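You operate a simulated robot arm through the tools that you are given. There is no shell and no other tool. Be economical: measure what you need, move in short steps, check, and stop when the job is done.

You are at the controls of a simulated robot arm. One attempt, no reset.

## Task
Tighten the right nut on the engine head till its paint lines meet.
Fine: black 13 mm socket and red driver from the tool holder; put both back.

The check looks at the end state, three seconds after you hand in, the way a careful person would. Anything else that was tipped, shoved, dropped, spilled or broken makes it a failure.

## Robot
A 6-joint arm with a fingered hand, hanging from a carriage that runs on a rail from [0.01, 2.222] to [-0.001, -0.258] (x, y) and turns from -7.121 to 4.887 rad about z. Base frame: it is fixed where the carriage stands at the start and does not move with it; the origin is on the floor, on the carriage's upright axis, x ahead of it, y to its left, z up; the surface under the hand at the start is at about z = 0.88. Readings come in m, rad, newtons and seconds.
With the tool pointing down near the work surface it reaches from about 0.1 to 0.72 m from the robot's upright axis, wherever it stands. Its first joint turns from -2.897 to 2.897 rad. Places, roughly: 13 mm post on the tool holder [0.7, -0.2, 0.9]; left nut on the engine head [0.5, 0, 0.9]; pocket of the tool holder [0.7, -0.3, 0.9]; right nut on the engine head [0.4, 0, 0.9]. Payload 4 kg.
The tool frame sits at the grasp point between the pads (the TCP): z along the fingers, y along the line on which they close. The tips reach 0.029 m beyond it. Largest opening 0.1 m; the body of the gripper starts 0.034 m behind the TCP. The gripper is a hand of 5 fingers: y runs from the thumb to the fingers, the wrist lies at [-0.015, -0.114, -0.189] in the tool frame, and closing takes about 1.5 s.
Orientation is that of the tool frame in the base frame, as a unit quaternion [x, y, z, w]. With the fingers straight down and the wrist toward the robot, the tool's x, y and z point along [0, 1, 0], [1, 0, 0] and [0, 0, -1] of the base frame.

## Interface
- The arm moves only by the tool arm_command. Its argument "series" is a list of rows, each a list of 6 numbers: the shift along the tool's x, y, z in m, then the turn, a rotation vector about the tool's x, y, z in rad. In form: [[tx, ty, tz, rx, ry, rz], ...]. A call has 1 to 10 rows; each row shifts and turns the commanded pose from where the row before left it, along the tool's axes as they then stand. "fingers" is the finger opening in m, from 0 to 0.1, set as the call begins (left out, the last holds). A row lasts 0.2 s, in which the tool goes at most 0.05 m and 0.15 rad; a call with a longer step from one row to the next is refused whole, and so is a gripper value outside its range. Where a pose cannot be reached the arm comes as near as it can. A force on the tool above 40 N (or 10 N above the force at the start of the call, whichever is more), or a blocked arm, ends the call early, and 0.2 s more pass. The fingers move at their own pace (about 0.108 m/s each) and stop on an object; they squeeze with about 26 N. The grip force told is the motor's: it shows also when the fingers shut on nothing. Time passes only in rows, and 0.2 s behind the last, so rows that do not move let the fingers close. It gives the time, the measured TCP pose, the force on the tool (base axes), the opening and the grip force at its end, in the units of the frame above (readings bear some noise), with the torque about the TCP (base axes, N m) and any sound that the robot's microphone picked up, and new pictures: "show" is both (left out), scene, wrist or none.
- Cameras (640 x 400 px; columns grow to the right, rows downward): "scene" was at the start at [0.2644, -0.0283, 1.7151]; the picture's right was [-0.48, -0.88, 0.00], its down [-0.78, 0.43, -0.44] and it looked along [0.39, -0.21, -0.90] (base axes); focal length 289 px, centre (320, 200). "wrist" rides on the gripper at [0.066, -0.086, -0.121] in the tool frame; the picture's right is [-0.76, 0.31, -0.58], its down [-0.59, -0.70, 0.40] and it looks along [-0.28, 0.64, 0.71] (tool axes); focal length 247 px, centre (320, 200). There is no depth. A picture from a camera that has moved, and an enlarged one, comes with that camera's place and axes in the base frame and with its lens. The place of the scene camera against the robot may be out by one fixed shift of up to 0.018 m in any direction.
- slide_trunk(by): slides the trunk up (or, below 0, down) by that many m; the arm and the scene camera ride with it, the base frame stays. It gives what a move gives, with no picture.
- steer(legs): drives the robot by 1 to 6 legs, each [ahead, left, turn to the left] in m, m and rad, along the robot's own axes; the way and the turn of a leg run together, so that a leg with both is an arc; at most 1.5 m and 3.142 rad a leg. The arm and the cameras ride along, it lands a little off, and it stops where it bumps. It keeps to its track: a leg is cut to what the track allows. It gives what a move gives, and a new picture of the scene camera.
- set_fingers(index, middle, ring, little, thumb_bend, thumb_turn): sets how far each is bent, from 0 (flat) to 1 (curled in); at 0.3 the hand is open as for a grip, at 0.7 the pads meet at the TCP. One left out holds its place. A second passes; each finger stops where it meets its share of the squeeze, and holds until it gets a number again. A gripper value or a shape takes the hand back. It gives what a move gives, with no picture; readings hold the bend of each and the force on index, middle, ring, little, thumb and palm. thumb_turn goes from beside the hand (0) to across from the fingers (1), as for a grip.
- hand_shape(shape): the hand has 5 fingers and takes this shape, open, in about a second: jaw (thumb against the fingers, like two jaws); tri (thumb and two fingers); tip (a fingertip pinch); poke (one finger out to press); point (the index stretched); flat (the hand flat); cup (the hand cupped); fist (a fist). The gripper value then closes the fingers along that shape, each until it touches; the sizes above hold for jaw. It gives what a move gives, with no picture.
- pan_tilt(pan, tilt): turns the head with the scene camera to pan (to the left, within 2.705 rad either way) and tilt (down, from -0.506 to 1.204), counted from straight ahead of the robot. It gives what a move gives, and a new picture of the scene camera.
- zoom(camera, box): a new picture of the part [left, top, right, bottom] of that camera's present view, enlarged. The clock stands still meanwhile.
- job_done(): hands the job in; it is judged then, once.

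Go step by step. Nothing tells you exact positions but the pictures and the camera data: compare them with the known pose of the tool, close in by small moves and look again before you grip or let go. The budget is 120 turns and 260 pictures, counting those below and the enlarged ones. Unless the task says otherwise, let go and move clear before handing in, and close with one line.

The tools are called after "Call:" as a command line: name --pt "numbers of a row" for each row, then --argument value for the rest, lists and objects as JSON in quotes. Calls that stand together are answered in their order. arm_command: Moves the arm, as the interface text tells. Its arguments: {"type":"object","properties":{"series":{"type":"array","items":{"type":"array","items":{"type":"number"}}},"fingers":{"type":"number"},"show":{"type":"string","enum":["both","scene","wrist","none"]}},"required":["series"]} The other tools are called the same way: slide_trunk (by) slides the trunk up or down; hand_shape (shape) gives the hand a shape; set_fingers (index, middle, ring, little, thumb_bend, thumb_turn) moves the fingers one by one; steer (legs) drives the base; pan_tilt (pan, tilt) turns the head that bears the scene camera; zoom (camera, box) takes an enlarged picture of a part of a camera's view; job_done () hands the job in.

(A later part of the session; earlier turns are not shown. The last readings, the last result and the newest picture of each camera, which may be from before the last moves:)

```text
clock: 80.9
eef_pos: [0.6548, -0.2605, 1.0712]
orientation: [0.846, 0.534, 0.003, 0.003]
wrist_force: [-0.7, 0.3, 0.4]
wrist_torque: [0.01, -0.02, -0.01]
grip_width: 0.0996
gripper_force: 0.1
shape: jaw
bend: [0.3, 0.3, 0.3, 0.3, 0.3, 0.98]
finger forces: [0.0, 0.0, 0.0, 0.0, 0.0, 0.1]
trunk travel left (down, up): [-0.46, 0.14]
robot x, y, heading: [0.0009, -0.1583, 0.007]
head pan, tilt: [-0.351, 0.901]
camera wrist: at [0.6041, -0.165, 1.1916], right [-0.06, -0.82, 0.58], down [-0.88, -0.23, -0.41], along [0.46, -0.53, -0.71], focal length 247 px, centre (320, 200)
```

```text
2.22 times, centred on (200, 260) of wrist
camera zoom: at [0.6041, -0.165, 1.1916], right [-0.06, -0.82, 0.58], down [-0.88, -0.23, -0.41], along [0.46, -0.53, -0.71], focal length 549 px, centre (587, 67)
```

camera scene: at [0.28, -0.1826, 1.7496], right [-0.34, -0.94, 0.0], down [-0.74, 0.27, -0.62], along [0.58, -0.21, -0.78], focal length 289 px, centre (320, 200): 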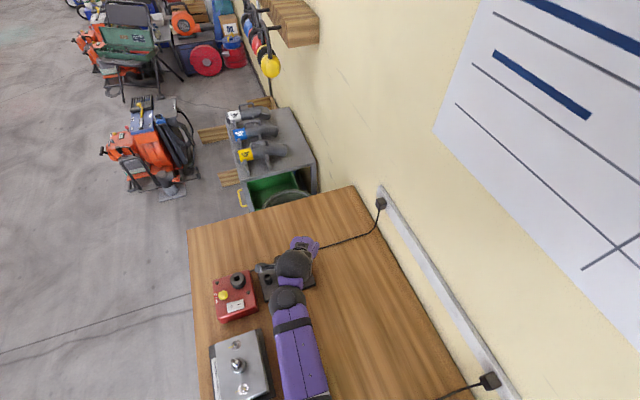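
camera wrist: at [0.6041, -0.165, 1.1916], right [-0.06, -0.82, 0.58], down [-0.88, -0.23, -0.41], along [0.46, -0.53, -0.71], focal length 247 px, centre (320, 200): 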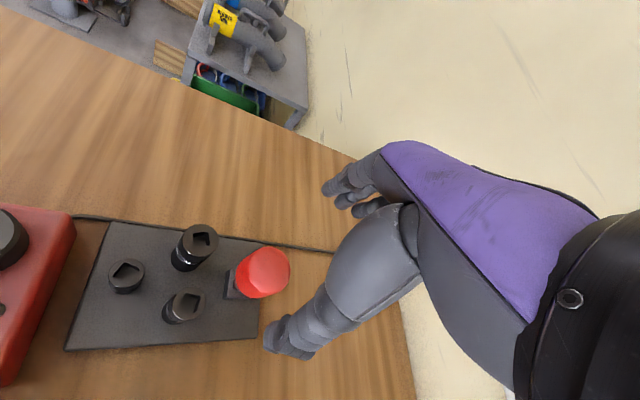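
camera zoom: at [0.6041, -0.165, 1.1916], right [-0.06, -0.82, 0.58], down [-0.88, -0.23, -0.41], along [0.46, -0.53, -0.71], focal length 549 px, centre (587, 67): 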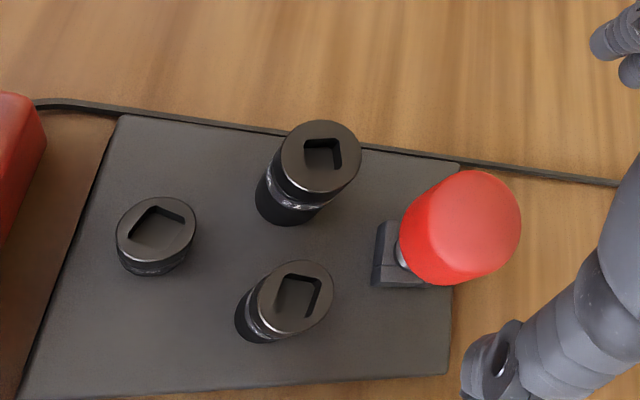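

The driver stands properly. Now I form the tri shape and go over the 13 mm socket with the hand turned away from its neighbours.

Call:
hand_shape --shape "tri"

Call:
arm_command --pt "0.0302 -0.0148 0 0 0 0" --pt "0.0302 -0.0148 0 0 0 0" --pt "0.0302 -0.0148 0 0 0 0" --pt "0 0 0 0 0 -0.134" --pt "0 0 0 0 0 -0.134" --pt "0 0 0 0 0 -0.134" --pt "0 0 0 0 0 -0.134" --pt "0 0 0 0 0 -0.134" --pt "0 0 0 0 0 -0.134" --pt "0 0 0.03 0 0 0" --show "none"

Call:
arm_command --pt "0 0 0 0 0 0" --pt "0 0 0 0 0 0" --show "both"

Call:
zoom --camera "wrist" --box '[180, 150, 440, 330]'

```text
clock: 81.8
eef_pos: [0.6551, -0.2619, 1.0699]
orientation: [0.846, 0.534, 0.004, 0.003]
wrist_force: [-0.5, 0.9, -1.4]
wrist_torque: [0.01, -0.03, -0.02]
grip_width: 0.1
gripper_force: 0.1
shape: tri
bend: [0.3, 0.3, 0.99, 0.99, 0.3, 0.98]
finger forces: [0.1, 0.0, 0.1, 0.0, 0.0, 0.1]
trunk travel left (down, up): [-0.46, 0.14]
robot x, y, heading: [-0.001, -0.1631, 0.007]
head pan, tilt: [-0.351, 0.901]
```

```text
clock: 84.0
eef_pos: [0.6538, -0.1603, 1.0418]
orientation: [0.569, 0.822, 0.004, 0.005]
wrist_force: [0.3, -0.2, 0.0]
wrist_torque: [0.03, 0.02, 0.02]
grip_width: 0.1
gripper_force: 0.1
shape: tri
bend: [0.3, 0.3, 0.99, 0.99, 0.3, 0.98]
finger forces: [0.0, 0.1, 0.1, 0.1, 0.1, 0.1]
trunk travel left (down, up): [-0.46, 0.14]
robot x, y, heading: [0.0022, -0.1582, 0.01]
head pan, tilt: [-0.351, 0.901]
```

```text
clock: 84.6
eef_pos: [0.6539, -0.1599, 1.0396]
orientation: [0.569, 0.822, 0.002, 0.003]
wrist_force: [-0.3, 0.4, 0.5]
wrist_torque: [-0.02, 0.0, 0.0]
grip_width: 0.0998
gripper_force: 0.0
shape: tri
bend: [0.3, 0.3, 0.99, 0.99, 0.3, 0.98]
finger forces: [0.1, 0.0, 0.0, 0.1, 0.1, 0.0]
trunk travel left (down, up): [-0.46, 0.14]
robot x, y, heading: [0.0009, -0.1623, 0.002]
head pan, tilt: [-0.351, 0.901]
camera scene: at [0.28, -0.1826, 1.7496], right [-0.34, -0.94, 0.0], down [-0.74, 0.27, -0.62], along [0.58, -0.21, -0.78], focal length 289 px, centre (320, 200)
camera wrist: at [0.5496, -0.1283, 1.1608], right [0.55, -0.6, 0.58], down [-0.45, -0.8, -0.4], along [0.71, -0.04, -0.71], focal length 247 px, centre (320, 200)
```

scene: 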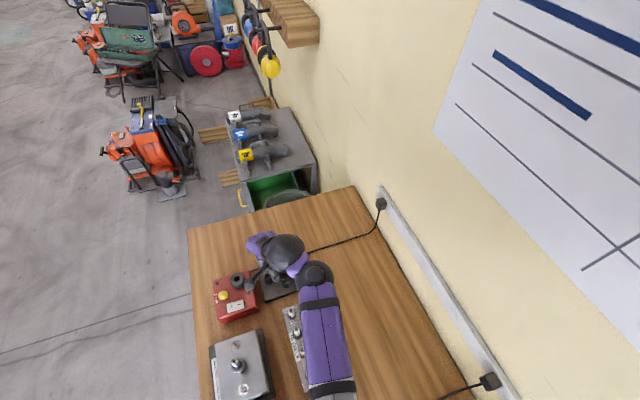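
wrist: 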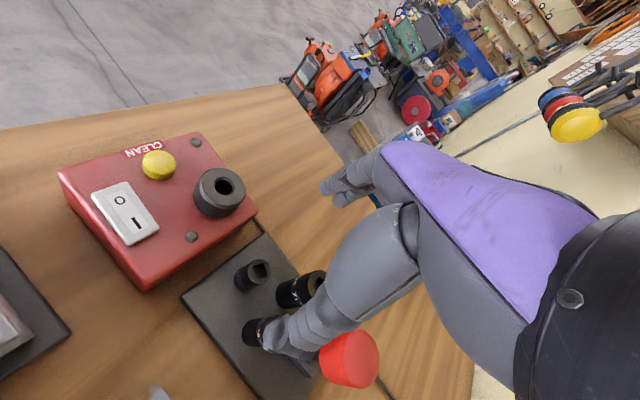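

```text
2.22 times, centred on (310, 240) of wrist
camera zoom: at [0.5496, -0.1283, 1.1608], right [0.55, -0.6, 0.58], down [-0.45, -0.8, -0.4], along [0.71, -0.04, -0.71], focal length 549 px, centre (342, 111)
```

zoom: 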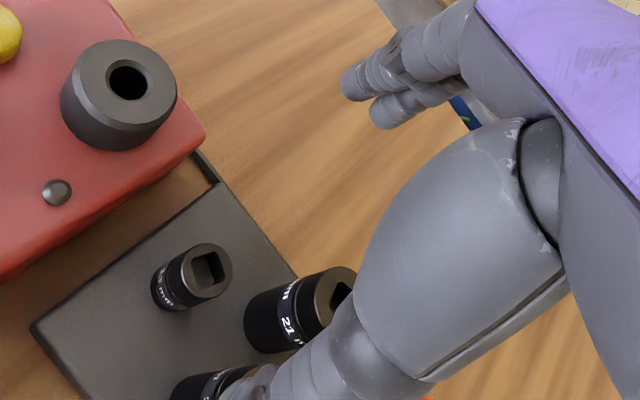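

The socket lies right beneath the TCP. Descending in two stages.

Call:
arm_command --pt "0 0 0.03 0 0 0" --pt "0 0 0.03 0 0 0" --pt "0 0 0.025 0 0 0" --pt "0 0 0 0 0 0" --show "none"

Call:
zoom --camera "wrist" --box '[180, 150, 440, 330]'

Call:
zoom --camera "scene" --box '[236, 240, 316, 300]'

```text
clock: 85.6
eef_pos: [0.655, -0.1595, 0.9545]
orientation: [0.57, 0.822, 0.004, 0.004]
wrist_force: [0.5, 0.5, 0.6]
wrist_torque: [-0.01, -0.02, 0.0]
grip_width: 0.0999
gripper_force: 0.2
shape: tri
bend: [0.3, 0.3, 0.99, 0.99, 0.3, 0.98]
finger forces: [0.0, 0.1, 0.1, 0.0, 0.0, 0.0]
trunk travel left (down, up): [-0.46, 0.14]
robot x, y, heading: [-0.0035, -0.1602, 0.007]
head pan, tilt: [-0.351, 0.901]
```

```text
2.22 times, centred on (310, 240) of wrist
camera zoom: at [0.5491, -0.1289, 1.0753], right [0.55, -0.6, 0.58], down [-0.45, -0.8, -0.4], along [0.71, -0.04, -0.71], focal length 549 px, centre (342, 111)
```

zoom: 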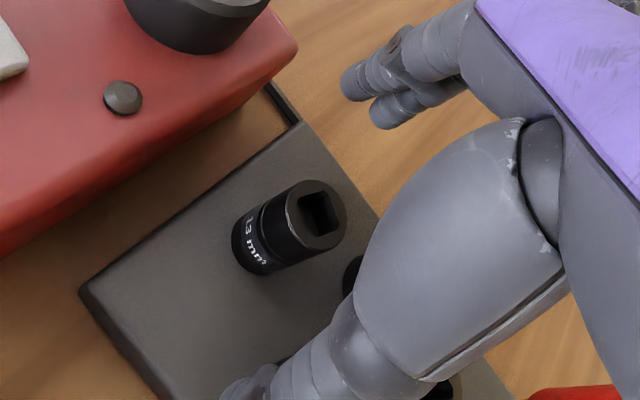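

```text
6.67 times, centred on (276, 270) of scene
camera zoom: at [0.28, -0.1826, 1.7496], right [-0.34, -0.94, 0.0], down [-0.74, 0.27, -0.62], along [0.58, -0.21, -0.78], focal length 1924 px, centre (613, -267)
```

zoom: 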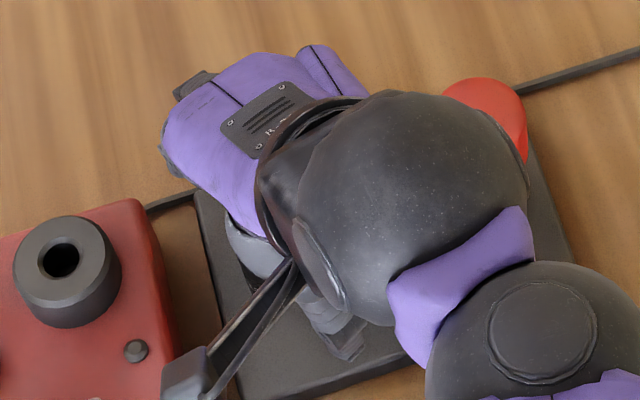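

Good. I go down to grip height and close.

Call:
arm_command --pt "0.0015 0 0.015 0 0 0" --pt "0 0 0.011 0 0 0" --pt "0 0 0 0 0 0" --show "none"

Call:
arm_command --pt "0 0 0 0 0 0" --pt "0 0 0 0 0 0" --pt "0 0 0 0 0 0" --pt "0 0 0 0 0 0" --pt "0 0 0 0 0 0" --pt "0 0 0 0 0 0" --pt "0 0 0 0 0 0" --pt "0 0 0 0 0 0" --fingers 0.0 --show "none"

Call:
zoom --camera "wrist" --box '[220, 170, 420, 310]'

```text
clock: 86.3
eef_pos: [0.6639, -0.1595, 0.9409]
orientation: [0.569, 0.822, 0.009, 0.016]
wrist_force: [-3.0, 1.5, 15.2]
wrist_torque: [-0.56, -0.32, -0.07]
grip_width: 0.0997
gripper_force: 0.1
shape: tri
bend: [0.3, 0.3, 0.99, 1.0, 0.3, 0.98]
finger forces: [0.1, 0.0, 1.5, 14.3, 0.0, 0.1]
trunk travel left (down, up): [-0.46, 0.14]
robot x, y, heading: [0.0011, -0.1593, 0.002]
head pan, tilt: [-0.351, 0.901]
stopped in row 3: the force on the tool passed its limit at 42 N (the readings are from after the stop); the commanded pose is now the measured one
```

```text
clock: 88.1
eef_pos: [0.6624, -0.1583, 0.9407]
orientation: [0.568, 0.823, 0.009, 0.015]
wrist_force: [-9.8, 0.8, 35.5]
wrist_torque: [-1.33, -0.72, -0.06]
grip_width: 0.0111
gripper_force: 26.3
shape: tri
bend: [0.68, 0.7, 0.99, 1.0, 0.45, 1.0]
finger forces: [14.4, 3.5, 2.4, 34.2, 21.1, 0.0]
trunk travel left (down, up): [-0.46, 0.14]
robot x, y, heading: [-0.002, -0.1571, 0.008]
head pan, tilt: [-0.351, 0.901]
```

```text
2.86 times, centred on (320, 240) of wrist
camera zoom: at [0.5562, -0.1278, 1.0583], right [0.53, -0.6, 0.6], down [-0.44, -0.8, -0.41], along [0.72, -0.04, -0.69], focal length 706 px, centre (320, 86)
```

zoom: 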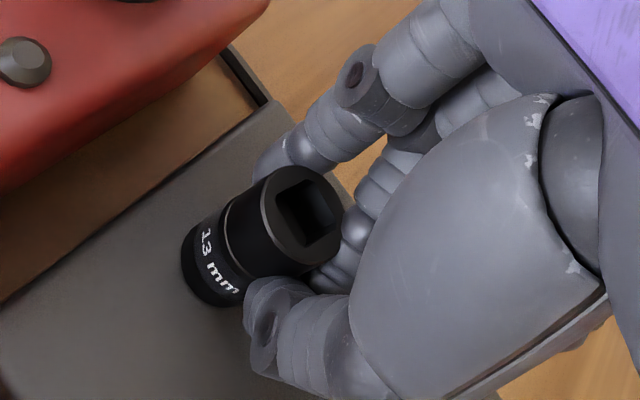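

The curled little finger was resting on the 21 mm socket, but index and thumb have hold of the 13 mm socket. I'll lift gently a little and look.

Call:
arm_command --pt "0 0 -0.003 0 0 0" --pt "0 0 -0.003 0 0 0" --pt "0 0 -0.004 0 0 0" --pt "0 0 0 0 0 0" --show "none"

Call:
zoom --camera "wrist" --box '[220, 170, 420, 310]'

Call:
zoom --camera "scene" --box '[236, 240, 316, 300]'

```text
clock: 89.1
eef_pos: [0.6586, -0.1585, 0.946]
orientation: [0.569, 0.823, 0.006, 0.011]
wrist_force: [0.2, 0.4, -0.8]
wrist_torque: [0.05, 0.01, 0.0]
grip_width: 0.0103
gripper_force: 25.6
shape: tri
bend: [0.67, 0.7, 1.0, 1.0, 0.48, 1.0]
finger forces: [17.0, 1.4, 0.0, 0.0, 20.6, 0.1]
trunk travel left (down, up): [-0.46, 0.14]
robot x, y, heading: [-0.0023, -0.156, 0.004]
head pan, tilt: [-0.351, 0.901]
```

```text
2.86 times, centred on (320, 240) of wrist
camera zoom: at [0.5527, -0.1272, 1.0647], right [0.54, -0.6, 0.59], down [-0.44, -0.8, -0.41], along [0.72, -0.04, -0.69], focal length 706 px, centre (320, 86)
```

zoom: 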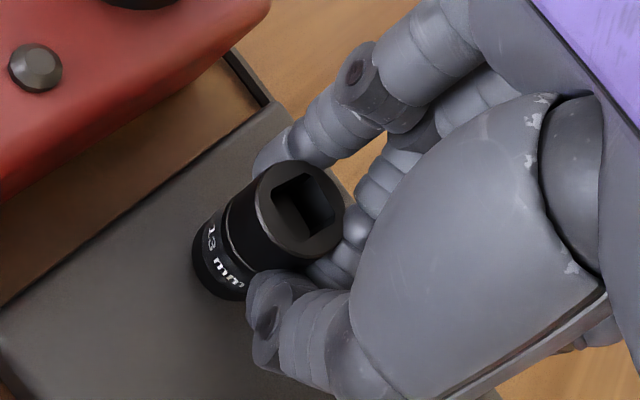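

```text
6.67 times, centred on (276, 270) of scene
camera zoom: at [0.28, -0.1825, 1.7495], right [-0.34, -0.94, 0.0], down [-0.74, 0.27, -0.62], along [0.58, -0.21, -0.78], focal length 1924 px, centre (613, -267)
```

zoom: 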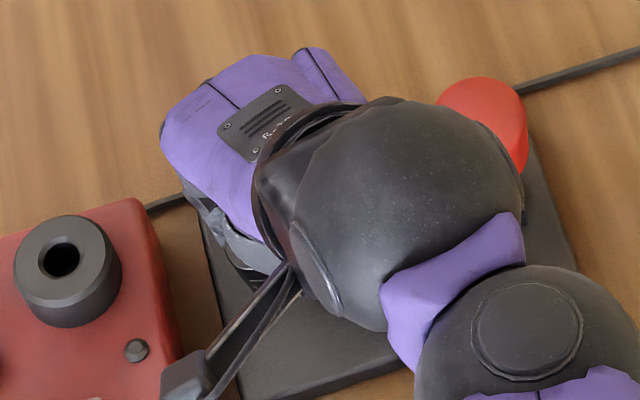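

Force has cleared. Lifting another 1.5 cm to see whether the socket follows.

Call:
arm_command --pt "0 0 -0.005 0 0 0" --pt "0 0 -0.005 0 0 0" --pt "0 0 -0.005 0 0 0" --pt "0 0 0 0 0 0" --show "none"

Call:
zoom --camera "wrist" --box '[220, 170, 420, 310]'

```text
clock: 90.1
eef_pos: [0.6595, -0.1584, 0.9612]
orientation: [0.568, 0.823, 0.009, 0.012]
wrist_force: [-0.5, 0.2, -0.6]
wrist_torque: [0.02, -0.04, -0.01]
grip_width: 0.0104
gripper_force: 25.9
shape: tri
bend: [0.67, 0.7, 1.0, 1.0, 0.48, 1.0]
finger forces: [17.0, 1.3, 0.0, 0.0, 20.7, 0.0]
trunk travel left (down, up): [-0.46, 0.14]
robot x, y, heading: [-0.0049, -0.1577, 0.004]
head pan, tilt: [-0.351, 0.901]
```

```text
2.86 times, centred on (320, 240) of wrist
camera zoom: at [0.5529, -0.128, 1.0795], right [0.54, -0.6, 0.59], down [-0.44, -0.8, -0.41], along [0.72, -0.04, -0.69], focal length 706 px, centre (320, 86)
```

zoom: 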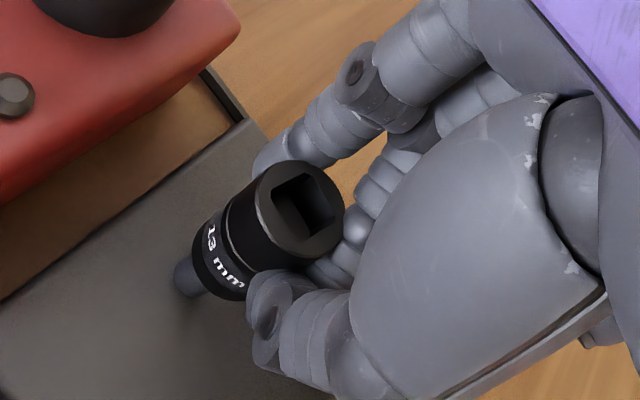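

The socket is off its post and in hand. I'll raise it, lift the trunk and drive the carriage left so the nut is at a comfortable reach.

Call:
arm_command --pt "0 0 -0.02 0 0 0" --pt "0 0 -0.03 0 0 0" --pt "0 0 -0.03 0 0 0" --pt "0 0 0 0 0 0" --show "none"

Call:
slide_trunk --by 0.1

Call:
steer --legs '[[0, 0.36, 0]]'

Call:
zoom --camera "scene" --box '[200, 160, 440, 400]'

```text
clock: 91.1
eef_pos: [0.6567, -0.1586, 1.0421]
orientation: [0.569, 0.822, 0.008, 0.013]
wrist_force: [0.3, -0.5, -0.5]
wrist_torque: [0.01, 0.0, -0.01]
grip_width: 0.0102
gripper_force: 25.5
shape: tri
bend: [0.67, 0.7, 1.0, 1.0, 0.48, 1.0]
finger forces: [16.9, 1.2, 0.0, 0.0, 20.7, 0.0]
trunk travel left (down, up): [-0.46, 0.14]
robot x, y, heading: [-0.0001, -0.157, 0.005]
head pan, tilt: [-0.351, 0.901]
```

```text
clock: 92.5
eef_pos: [0.6568, -0.1593, 1.1416]
orientation: [0.569, 0.822, 0.008, 0.012]
wrist_force: [-0.2, -0.2, -0.7]
wrist_torque: [-0.05, 0.02, 0.01]
grip_width: 0.0102
gripper_force: 26.2
shape: tri
bend: [0.67, 0.7, 1.0, 1.0, 0.48, 1.0]
finger forces: [16.9, 1.3, 0.1, 0.0, 20.6, 0.0]
trunk travel left (down, up): [-0.56, 0.04]
robot x, y, heading: [-0.0006, -0.1601, 0.008]
head pan, tilt: [-0.351, 0.901]
```

```text
clock: 94.8
eef_pos: [0.6584, 0.1928, 1.1413]
orientation: [0.569, 0.822, 0.008, 0.013]
wrist_force: [-0.4, 0.9, -0.8]
wrist_torque: [0.0, 0.03, -0.02]
grip_width: 0.0104
gripper_force: 25.9
shape: tri
bend: [0.67, 0.7, 1.0, 1.0, 0.48, 1.0]
finger forces: [17.0, 1.3, 0.0, 0.0, 20.7, 0.0]
trunk travel left (down, up): [-0.56, 0.04]
robot x, y, heading: [0.0004, 0.1949, 0.008]
head pan, tilt: [-0.351, 0.901]
camera scene: at [0.2815, 0.1706, 1.8496], right [-0.34, -0.94, 0.0], down [-0.74, 0.27, -0.62], along [0.58, -0.21, -0.78], focal length 289 px, centre (320, 200)
```

scene: 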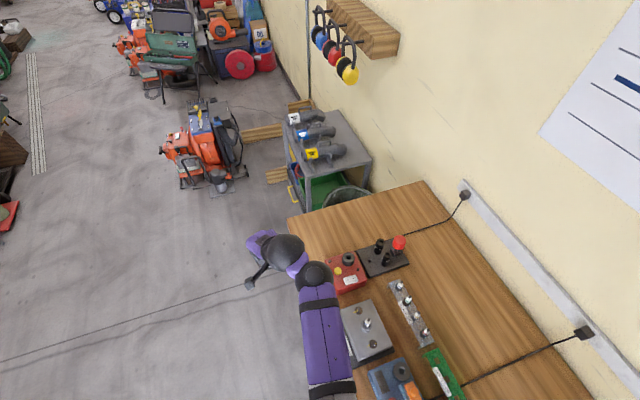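

```text
1.67 times, centred on (320, 280) of scene
camera zoom: at [0.2815, 0.1706, 1.8496], right [-0.34, -0.94, 0.0], down [-0.74, 0.27, -0.62], along [0.58, -0.21, -0.78], focal length 481 px, centre (320, 67)
```

zoom: 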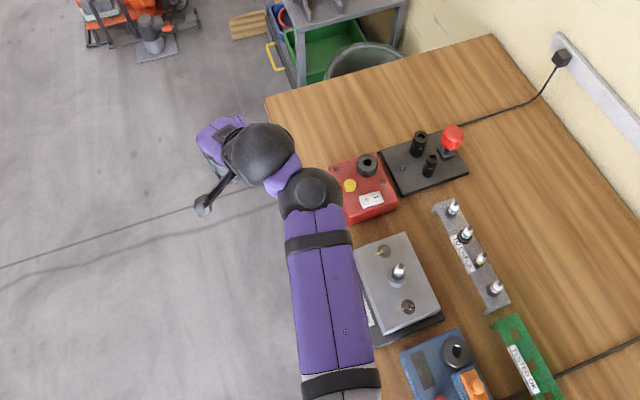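

Clear. I zoom on the nut and the empty post from here.

Call:
zoom --camera "scene" --box '[348, 320, 388, 350]'

Call:
zoom --camera "scene" --box '[350, 225, 414, 280]'

```text
13.33 times, centred on (368, 335) of scene
camera zoom: at [0.2815, 0.1706, 1.8496], right [-0.34, -0.94, 0.0], down [-0.74, 0.27, -0.62], along [0.58, -0.21, -0.78], focal length 3848 px, centre (-320, -1600)
```

zoom: 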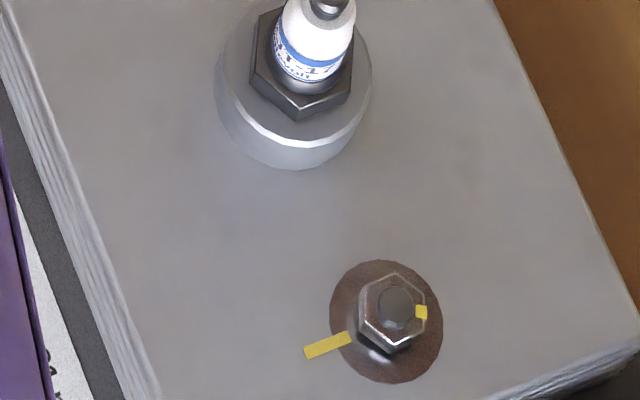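

```text
7.27 times, centred on (382, 252) of scene
camera zoom: at [0.2815, 0.1706, 1.8496], right [-0.34, -0.94, 0.0], down [-0.74, 0.27, -0.62], along [0.58, -0.21, -0.78], focal length 2099 px, centre (-131, -182)
```

zoom: 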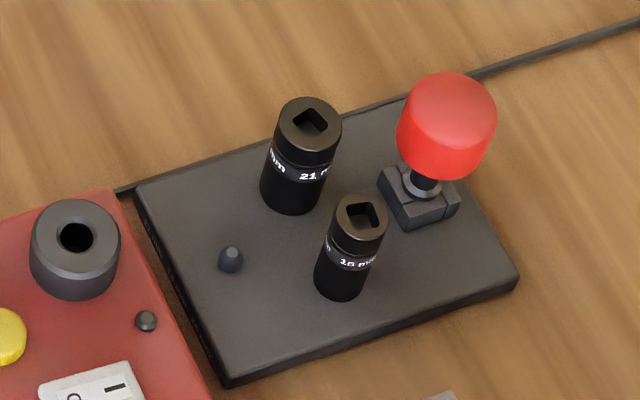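

The nut mark must turn about 150° clockwise. Moving the socket over the engine head.

Call:
arm_command --pt "-0.0138 -0.036 0 0 0 0" --pt "-0.0138 -0.036 0 0 0 0" --pt "-0.0138 -0.036 0 0 0 0" --pt "-0.0138 -0.036 0 0 0 0" --pt "-0.0138 -0.036 0 0 0 0" --pt "-0.0138 -0.036 0 0 0 0" --pt "-0.0138 -0.036 0 0 0 0" --pt "-0.0138 -0.036 0 0 0 0" --pt "-0.0138 -0.036 0 0 0 0" --pt "0 0 0 0 0 0" --show "both"

```text
clock: 97.0
eef_pos: [0.4331, -0.0349, 1.0914]
orientation: [0.569, 0.822, 0.007, 0.013]
wrist_force: [-0.4, -0.9, -1.5]
wrist_torque: [0.0, 0.01, 0.01]
grip_width: 0.0102
gripper_force: 25.8
shape: tri
bend: [0.67, 0.7, 1.0, 1.0, 0.48, 1.0]
finger forces: [16.8, 1.1, 0.0, 0.1, 21.2, 0.0]
out of reach, approached as far as the arm can: row 6, 7, 8, 9
trunk travel left (down, up): [-0.56, 0.04]
robot x, y, heading: [0.0019, 0.1974, 0.005]
head pan, tilt: [-0.351, 0.901]
camera scene: at [0.2815, 0.1706, 1.8496], right [-0.34, -0.94, 0.0], down [-0.74, 0.27, -0.62], along [0.58, -0.21, -0.78], focal length 289 px, centre (320, 200)
camera wrist: at [0.3249, -0.0037, 1.2099], right [0.54, -0.6, 0.6], down [-0.44, -0.8, -0.41], along [0.72, -0.04, -0.69], focal length 247 px, centre (320, 200)
```

scene: 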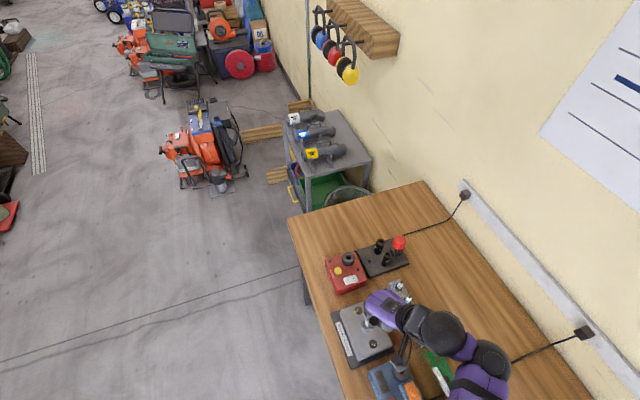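
wrist: 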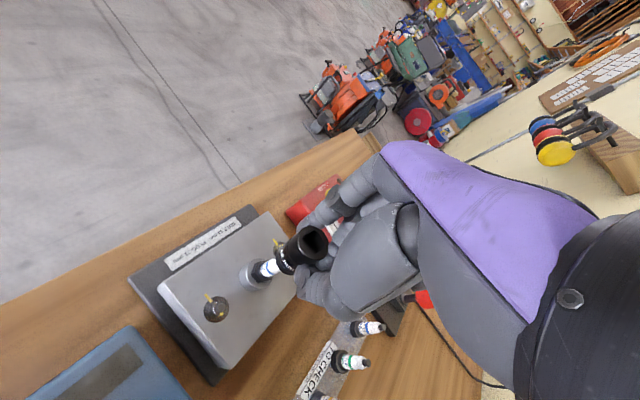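

Good wrist view. Zooming on the nut and the held socket.

Call:
zoom --camera "wrist" --box '[176, 210, 352, 342]'

Call:
zoom --camera "scene" --box '[330, 280, 420, 370]'

```text
3.03 times, centred on (264, 276) of wrist
camera zoom: at [0.3249, -0.0037, 1.2099], right [0.54, -0.6, 0.6], down [-0.44, -0.8, -0.41], along [0.72, -0.04, -0.69], focal length 748 px, centre (490, -30)
```

zoom: 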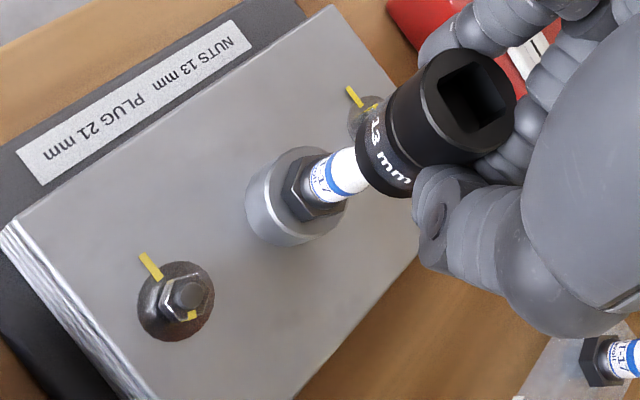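

```text
4.44 times, centred on (375, 325) of scene
camera zoom: at [0.2815, 0.1706, 1.8496], right [-0.34, -0.94, 0.0], down [-0.74, 0.27, -0.62], along [0.58, -0.21, -0.78], focal length 1283 px, centre (76, -356)
```

zoom: 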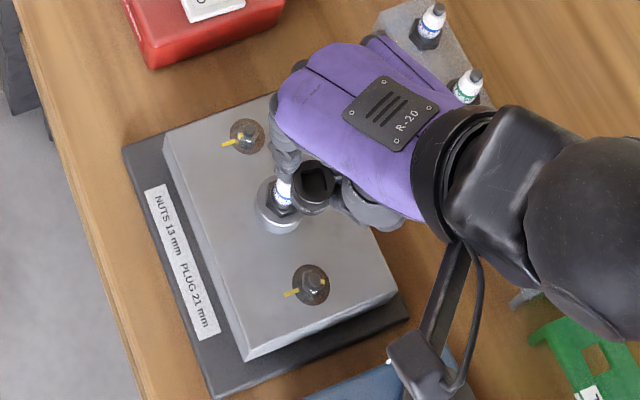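

Nut ≈ (0.399, -0.037, top ~0.945). I raise the trunk 4 cm, level the socket and move over the nut.

Call:
slide_trunk --by 0.04

Call:
arm_command --pt "0 0 0 -0.08 0 0" --pt "0.0042 -0.0177 0 0 0 0" --pt "0.0042 -0.0177 0 0 0 0" --pt "0 0 0 0 0 0" --show "wrist"

Call:
zoom --camera "wrist" --box '[200, 200, 360, 320]'

Call:
zoom --camera "scene" --box '[330, 300, 410, 360]'

```text
clock: 97.8
eef_pos: [0.4313, -0.0336, 1.1323]
orientation: [0.569, 0.822, 0.007, 0.013]
wrist_force: [1.0, 0.0, -0.7]
wrist_torque: [-0.03, -0.04, 0.01]
grip_width: 0.0102
gripper_force: 25.9
shape: tri
bend: [0.67, 0.7, 1.0, 1.0, 0.48, 1.0]
finger forces: [16.9, 1.1, 0.0, 0.0, 21.3, 0.0]
trunk travel left (down, up): [-0.6, 0.0]
robot x, y, heading: [0.0018, 0.1943, 0.009]
head pan, tilt: [-0.351, 0.901]
```

```text
clock: 98.8
eef_pos: [0.404, -0.0396, 1.118]
orientation: [0.568, 0.821, 0.04, 0.037]
wrist_force: [0.6, 0.3, -1.1]
wrist_torque: [0.02, -0.02, 0.01]
grip_width: 0.0102
gripper_force: 25.7
shape: tri
bend: [0.67, 0.7, 1.0, 1.0, 0.48, 1.0]
finger forces: [16.9, 1.1, 0.0, 0.0, 21.2, 0.1]
out of reach, approached as far as the arm can: row 2, 3
trunk travel left (down, up): [-0.6, 0.0]
robot x, y, heading: [0.0008, 0.193, 0.006]
head pan, tilt: [-0.351, 0.901]
camera wrist: at [0.2884, -0.0113, 1.2273], right [0.49, -0.62, 0.62], down [-0.41, -0.79, -0.46], along [0.77, -0.02, -0.64], focal length 247 px, centre (320, 200)
```

wrist: 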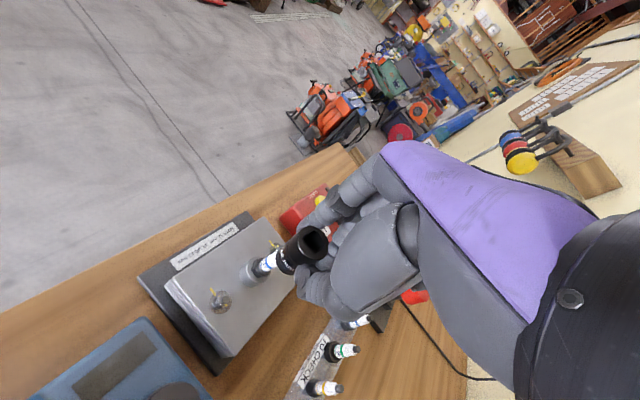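

```text
3.33 times, centred on (280, 260) of wrist
camera zoom: at [0.2884, -0.0113, 1.2273], right [0.49, -0.62, 0.62], down [-0.41, -0.79, -0.46], along [0.77, -0.02, -0.64], focal length 823 px, centre (453, 0)
```

zoom: 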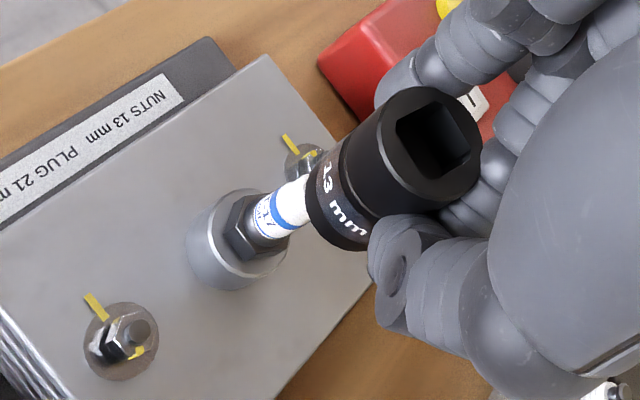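

```text
6.67 times, centred on (370, 330) of scene
camera zoom: at [0.2815, 0.1706, 1.8896], right [-0.34, -0.94, 0.0], down [-0.74, 0.27, -0.62], along [0.58, -0.21, -0.78], focal length 1924 px, centre (-13, -667)
```

zoom: 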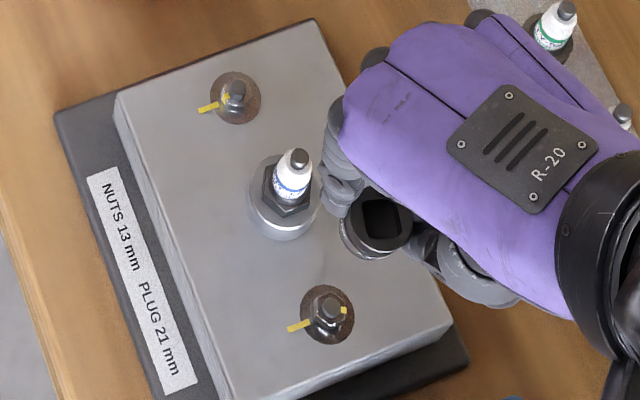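

Socket is upright. To keep the fingers away from the spark plug I turn the hand ~1.45 rad about the vertical while high.

Call:
arm_command --pt "0 0 0 0 -0.0158 0.1441" --pt "0 0 0 0 -0.0158 0.1441" --pt "0 0 0 0 -0.0158 0.1441" --pt "0 0 0 0 -0.0158 0.1441" --pt "0 0 0 0 -0.0158 0.1441" --pt "0 0 0 0 -0.0158 0.1441" --pt "0 0 0 0 -0.0158 0.1441" --pt "0 0 0 0 -0.0158 0.1441" --pt "0 0 0 0 -0.0158 0.1441" --pt "0 0 0 0 -0.0158 0.1441" --show "both"

Call:
zoom --camera "wrist" --box '[200, 200, 360, 320]'

Call:
zoom --camera "scene" --box '[330, 300, 410, 360]'

```text
clock: 101.0
eef_pos: [0.4049, -0.0384, 1.1171]
orientation: [0.97, 0.236, 0.012, 0.059]
wrist_force: [0.0, 0.2, -0.8]
wrist_torque: [-0.03, 0.01, -0.01]
grip_width: 0.0105
gripper_force: 25.7
shape: tri
bend: [0.67, 0.7, 1.0, 1.0, 0.48, 1.0]
finger forces: [16.6, 0.8, 0.0, 0.0, 21.2, 0.0]
trunk travel left (down, up): [-0.6, 0.0]
robot x, y, heading: [0.0004, 0.1941, 0.01]
head pan, tilt: [-0.351, 0.901]
camera scene: at [0.2814, 0.1706, 1.8895], right [-0.34, -0.94, 0.0], down [-0.74, 0.27, -0.62], along [0.58, -0.21, -0.78], focal length 289 px, centre (320, 200)
camera wrist: at [0.4171, 0.0807, 1.2263], right [-0.56, -0.56, 0.61], down [-0.82, 0.3, -0.48], along [0.08, -0.77, -0.63], focal length 247 px, centre (320, 200)
```

scene: 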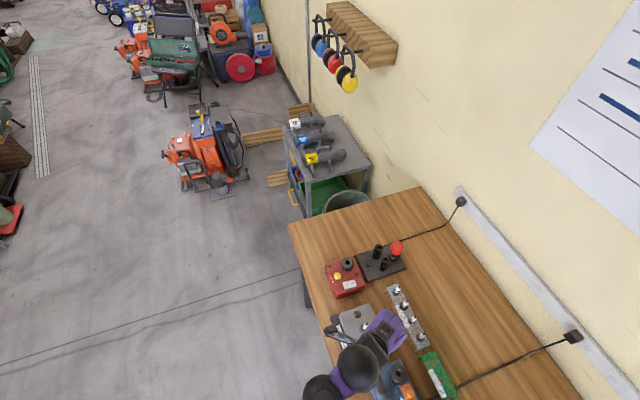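
wrist: 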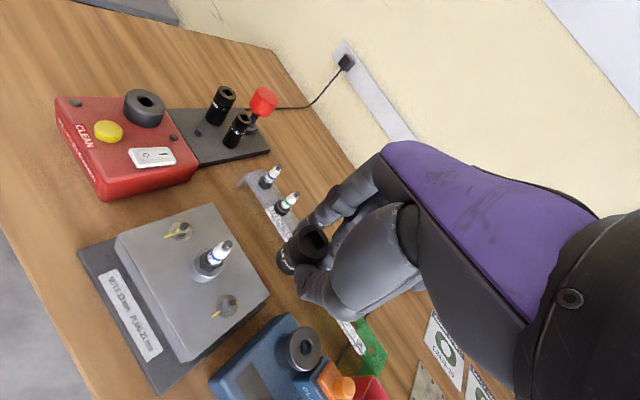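

```text
3.33 times, centred on (280, 260) of wrist
camera zoom: at [0.4171, 0.0807, 1.2263], right [-0.56, -0.56, 0.61], down [-0.82, 0.3, -0.48], along [0.08, -0.77, -0.63], focal length 823 px, centre (453, 0)
```

zoom: 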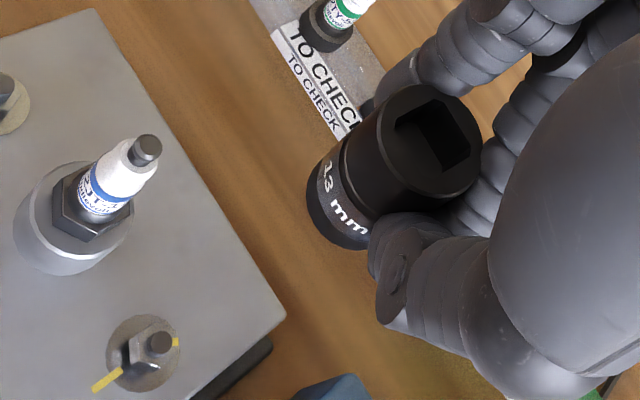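

```text
6.67 times, centred on (370, 330) of scene
camera zoom: at [0.2814, 0.1706, 1.8895], right [-0.34, -0.94, 0.0], down [-0.74, 0.27, -0.62], along [0.58, -0.21, -0.78], focal length 1924 px, centre (-13, -667)
```

zoom: 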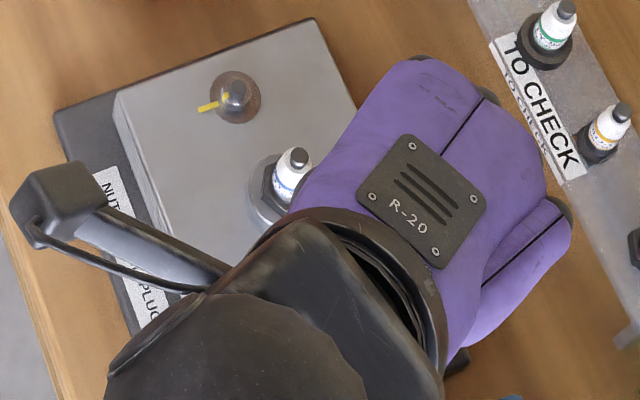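

Geometry agrees: socket axis at (0.409, -0.040), nut at (0.399, -0.037). Shift and descend until the socket hangs just above the nut.

Call:
arm_command --pt "-0.0072 -0.007 0 0 0 0" --pt "0 -0.0025 0.023 0 0 0" --pt "0 -0.0025 0.023 0 0 0" --pt "0 -0.0025 0.023 0 0 0" --pt "0 -0.0015 0.014 0 0 0" --pt "0 0 0 0 0 0" --show "none"

Call:
zoom --camera "wrist" --box '[200, 200, 360, 320]'

Call:
zoom --camera "scene" --box '[330, 300, 410, 360]'

```text
clock: 102.4
eef_pos: [0.3954, -0.039, 1.0323]
orientation: [0.97, 0.237, 0.013, 0.06]
wrist_force: [0.1, 0.3, -0.8]
wrist_torque: [0.04, 0.02, 0.01]
grip_width: 0.0103
gripper_force: 25.4
shape: tri
bend: [0.67, 0.7, 1.0, 1.0, 0.48, 1.0]
finger forces: [16.7, 0.7, 0.0, 0.0, 21.4, 0.0]
trunk travel left (down, up): [-0.6, 0.0]
robot x, y, heading: [0.0025, 0.1935, 0.006]
head pan, tilt: [-0.351, 0.901]
```

```text
3.33 times, centred on (280, 260) of wrist
camera zoom: at [0.4077, 0.0809, 1.1418], right [-0.56, -0.56, 0.61], down [-0.82, 0.3, -0.48], along [0.08, -0.77, -0.63], focal length 823 px, centre (453, 0)
```

zoom: 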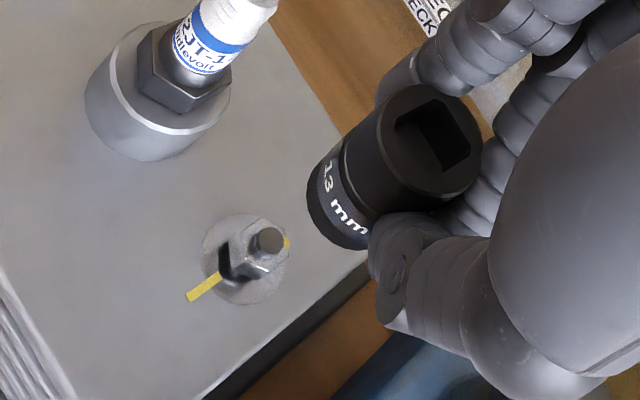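

```text
6.67 times, centred on (370, 330) of scene
camera zoom: at [0.2815, 0.1706, 1.8896], right [-0.34, -0.94, 0.0], down [-0.74, 0.27, -0.62], along [0.58, -0.21, -0.78], focal length 1924 px, centre (-13, -667)
```

zoom: 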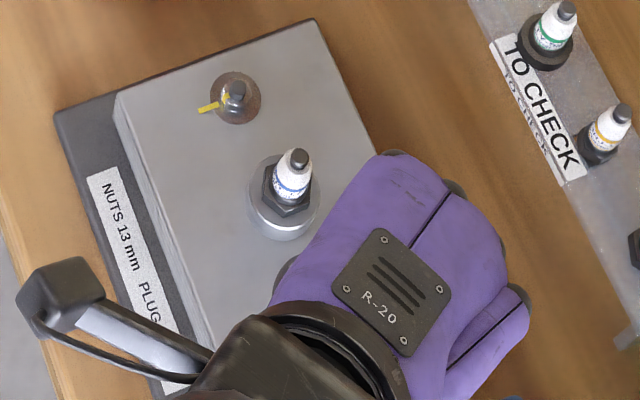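

Nearly aligned; I shift +3 mm in y and come down further to check close up.

Call:
arm_command --pt "0.0014 -0.0026 0 0 0 0" --pt "0 -0.0011 0.01 0 0 0" --pt "0 0 0 0 0 0" --show "none"

Call:
zoom --camera "wrist" --box '[232, 212, 328, 284]'

Call:
pan_tilt --pan -0.7 --tilt 0.9

```text
clock: 103.2
eef_pos: [0.3952, -0.0355, 1.0229]
orientation: [0.97, 0.237, 0.012, 0.06]
wrist_force: [0.0, 0.6, -0.9]
wrist_torque: [-0.01, -0.01, -0.04]
grip_width: 0.01
gripper_force: 25.8
shape: tri
bend: [0.67, 0.7, 1.0, 1.0, 0.48, 1.0]
finger forces: [16.6, 0.6, 0.0, 0.0, 21.4, 0.1]
trunk travel left (down, up): [-0.6, 0.0]
robot x, y, heading: [0.0011, 0.1903, 0.008]
head pan, tilt: [-0.351, 0.901]
```

```text
5.56 times, centred on (280, 248) of wrist
camera zoom: at [0.4079, 0.0837, 1.1317], right [-0.56, -0.56, 0.61], down [-0.82, 0.3, -0.48], along [0.08, -0.77, -0.63], focal length 1372 px, centre (542, -67)
```

zoom: 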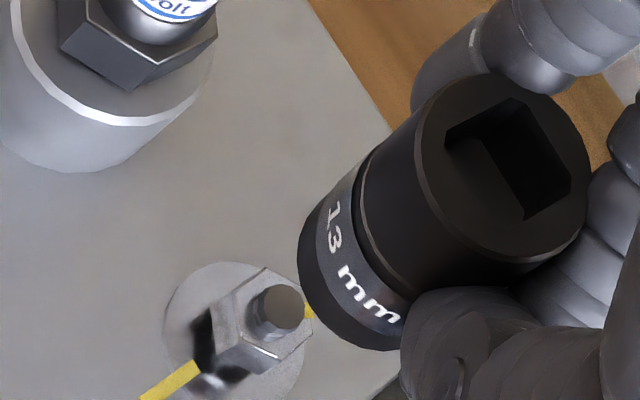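

```text
clock: 104.0
eef_pos: [0.3953, -0.0343, 1.0217]
orientation: [0.969, 0.238, 0.012, 0.06]
wrist_force: [0.2, -0.3, -0.8]
wrist_torque: [0.03, 0.01, -0.04]
grip_width: 0.0101
gripper_force: 25.9
shape: tri
bend: [0.67, 0.7, 1.0, 1.0, 0.48, 1.0]
finger forces: [16.6, 0.7, 0.0, 0.0, 21.6, 0.0]
trunk travel left (down, up): [-0.6, 0.0]
robot x, y, heading: [-0.0001, 0.1933, 0.006]
head pan, tilt: [-0.7, 0.901]
camera scene: at [0.2686, 0.1479, 1.8896], right [-0.64, -0.77, 0.0], down [-0.6, 0.5, -0.62], along [0.48, -0.4, -0.78], focal length 289 px, centre (320, 200)
```

scene: 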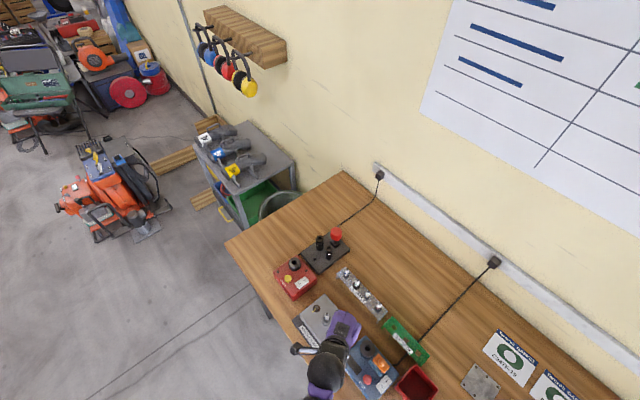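

The socket needs +2 mm in x. Apply and lower 1.8 cm.

Call:
arm_command --pt "0.0018 0.0009 0 0 0 0" --pt "0 -0.001 0.009 0 0 0" --pt "0 -0.001 0.009 0 0 0" --pt "0 0 0 0 0 0" --show "none"

Call:
zoom --camera "wrist" --box '[232, 212, 328, 284]'

```text
clock: 105.0
eef_pos: [0.398, -0.035, 1.0043]
orientation: [0.97, 0.237, 0.014, 0.06]
wrist_force: [-0.5, -0.6, -0.6]
wrist_torque: [-0.03, -0.01, -0.03]
grip_width: 0.0101
gripper_force: 26.1
shape: tri
bend: [0.67, 0.7, 1.0, 1.0, 0.48, 1.0]
finger forces: [16.6, 0.7, 0.1, 0.0, 21.4, 0.0]
trunk travel left (down, up): [-0.6, 0.0]
robot x, y, heading: [0.0032, 0.1942, 0.003]
head pan, tilt: [-0.7, 0.901]
```

```text
5.56 times, centred on (280, 248) of wrist
camera zoom: at [0.4101, 0.084, 1.1136], right [-0.56, -0.56, 0.61], down [-0.82, 0.3, -0.48], along [0.08, -0.77, -0.63], focal length 1372 px, centre (542, -67)
```

zoom: 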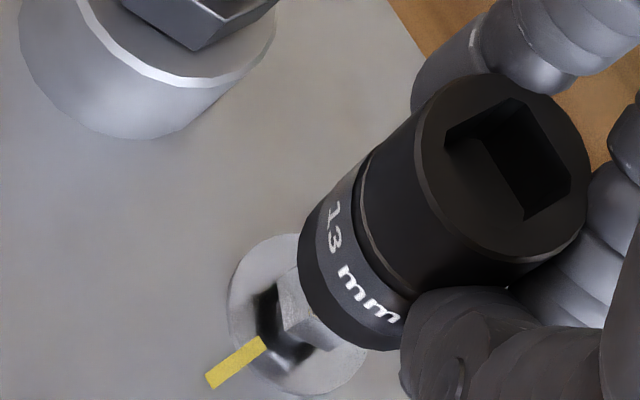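

Well centred on the washer now. Lowering to contact.

Call:
arm_command --pt "0 -0.0005 0.005 0 0 0" --pt "0 -0.0005 0.005 0 0 0" --pt "0 -0.0004 0.004 0 0 0" --pt "0 -0.0003 0.003 0 0 0" --pt "0 0 0 0 0 0" --show "none"

Call:
zoom --camera "wrist" --box '[232, 212, 328, 284]'

```text
clock: 106.2
eef_pos: [0.3981, -0.0356, 0.9881]
orientation: [0.97, 0.237, 0.013, 0.061]
wrist_force: [0.6, -1.7, 0.2]
wrist_torque: [-0.04, -0.02, 0.01]
grip_width: 0.0102
gripper_force: 25.5
shape: tri
bend: [0.67, 0.7, 1.0, 1.0, 0.48, 1.0]
finger forces: [17.0, 0.2, 0.1, 0.0, 21.4, 0.0]
trunk travel left (down, up): [-0.6, 0.0]
robot x, y, heading: [-0.0023, 0.1931, 0.005]
head pan, tilt: [-0.7, 0.901]
```

```text
5.56 times, centred on (280, 248) of wrist
camera zoom: at [0.4102, 0.0831, 1.0972], right [-0.56, -0.55, 0.61], down [-0.82, 0.3, -0.48], along [0.08, -0.77, -0.63], focal length 1372 px, centre (542, -67)
```

zoom: 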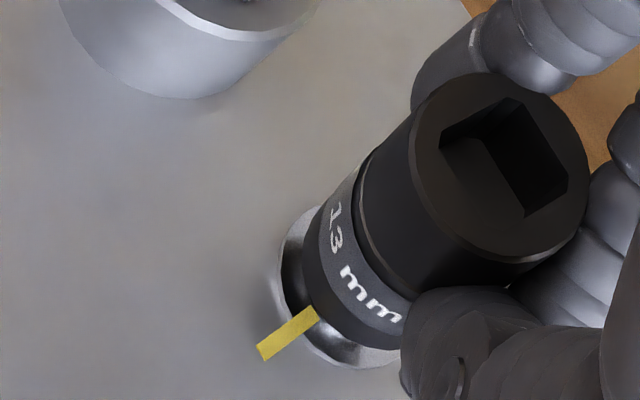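

Slight contact only. Continuing to seat.

Call:
arm_command --pt "0 -0.0003 0.003 0 0 0" --pt "0 -0.0003 0.003 0 0 0" --pt "0 0 0 0 0 0" --show "none"

Call:
zoom --camera "wrist" --box '[232, 212, 328, 284]'

```text
clock: 107.0
eef_pos: [0.3982, -0.0369, 0.982]
orientation: [0.969, 0.237, 0.012, 0.061]
wrist_force: [1.1, -2.1, 0.6]
wrist_torque: [-0.1, 0.01, 0.02]
grip_width: 0.01
gripper_force: 26.4
shape: tri
bend: [0.67, 0.7, 1.0, 1.0, 0.73, 1.0]
finger forces: [17.7, 0.1, 0.1, 0.0, 21.4, 0.0]
trunk travel left (down, up): [-0.6, 0.0]
robot x, y, heading: [0.0006, 0.1908, 0.01]
head pan, tilt: [-0.7, 0.901]
```

```text
5.56 times, centred on (280, 248) of wrist
camera zoom: at [0.4106, 0.0829, 1.0909], right [-0.56, -0.56, 0.61], down [-0.82, 0.3, -0.48], along [0.08, -0.77, -0.63], focal length 1372 px, centre (542, -67)
```

zoom: 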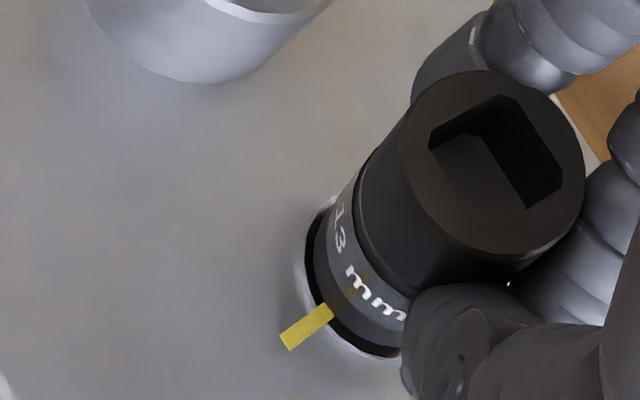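

Still going down smoothly. A bit more.

Call:
arm_command --pt "0 -0.0003 0.003 0 0 0" --pt "0 -0.0003 0.002 0 0 0" --pt "0 0 0 0 0 0" --show "none"

Call:
zoom --camera "wrist" --box '[232, 212, 328, 284]'

```text
clock: 107.8
eef_pos: [0.399, -0.0368, 0.977]
orientation: [0.97, 0.236, 0.013, 0.062]
wrist_force: [-5.3, -2.8, 15.0]
wrist_torque: [-0.02, 0.1, 0.0]
grip_width: 0.0105
gripper_force: 26.0
shape: tri
bend: [0.66, 0.7, 1.0, 1.0, 0.73, 1.0]
finger forces: [18.6, 14.2, 0.0, 0.0, 26.8, 0.0]
trunk travel left (down, up): [-0.6, 0.0]
robot x, y, heading: [0.0008, 0.1909, 0.004]
head pan, tilt: [-0.7, 0.901]
```

```text
5.56 times, centred on (280, 248) of wrist
camera zoom: at [0.4108, 0.0821, 1.0866], right [-0.56, -0.55, 0.61], down [-0.82, 0.3, -0.48], along [0.08, -0.78, -0.63], focal length 1372 px, centre (542, -67)
```

zoom: 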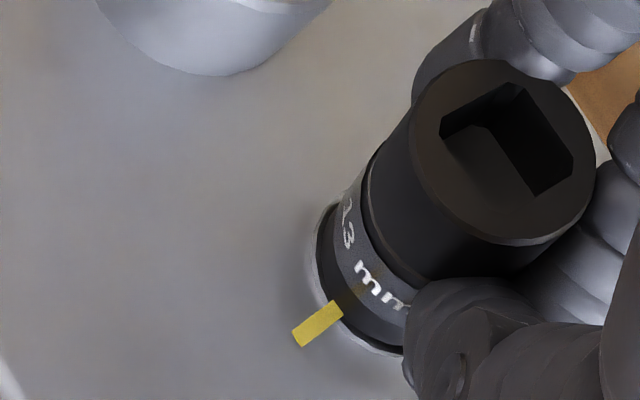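

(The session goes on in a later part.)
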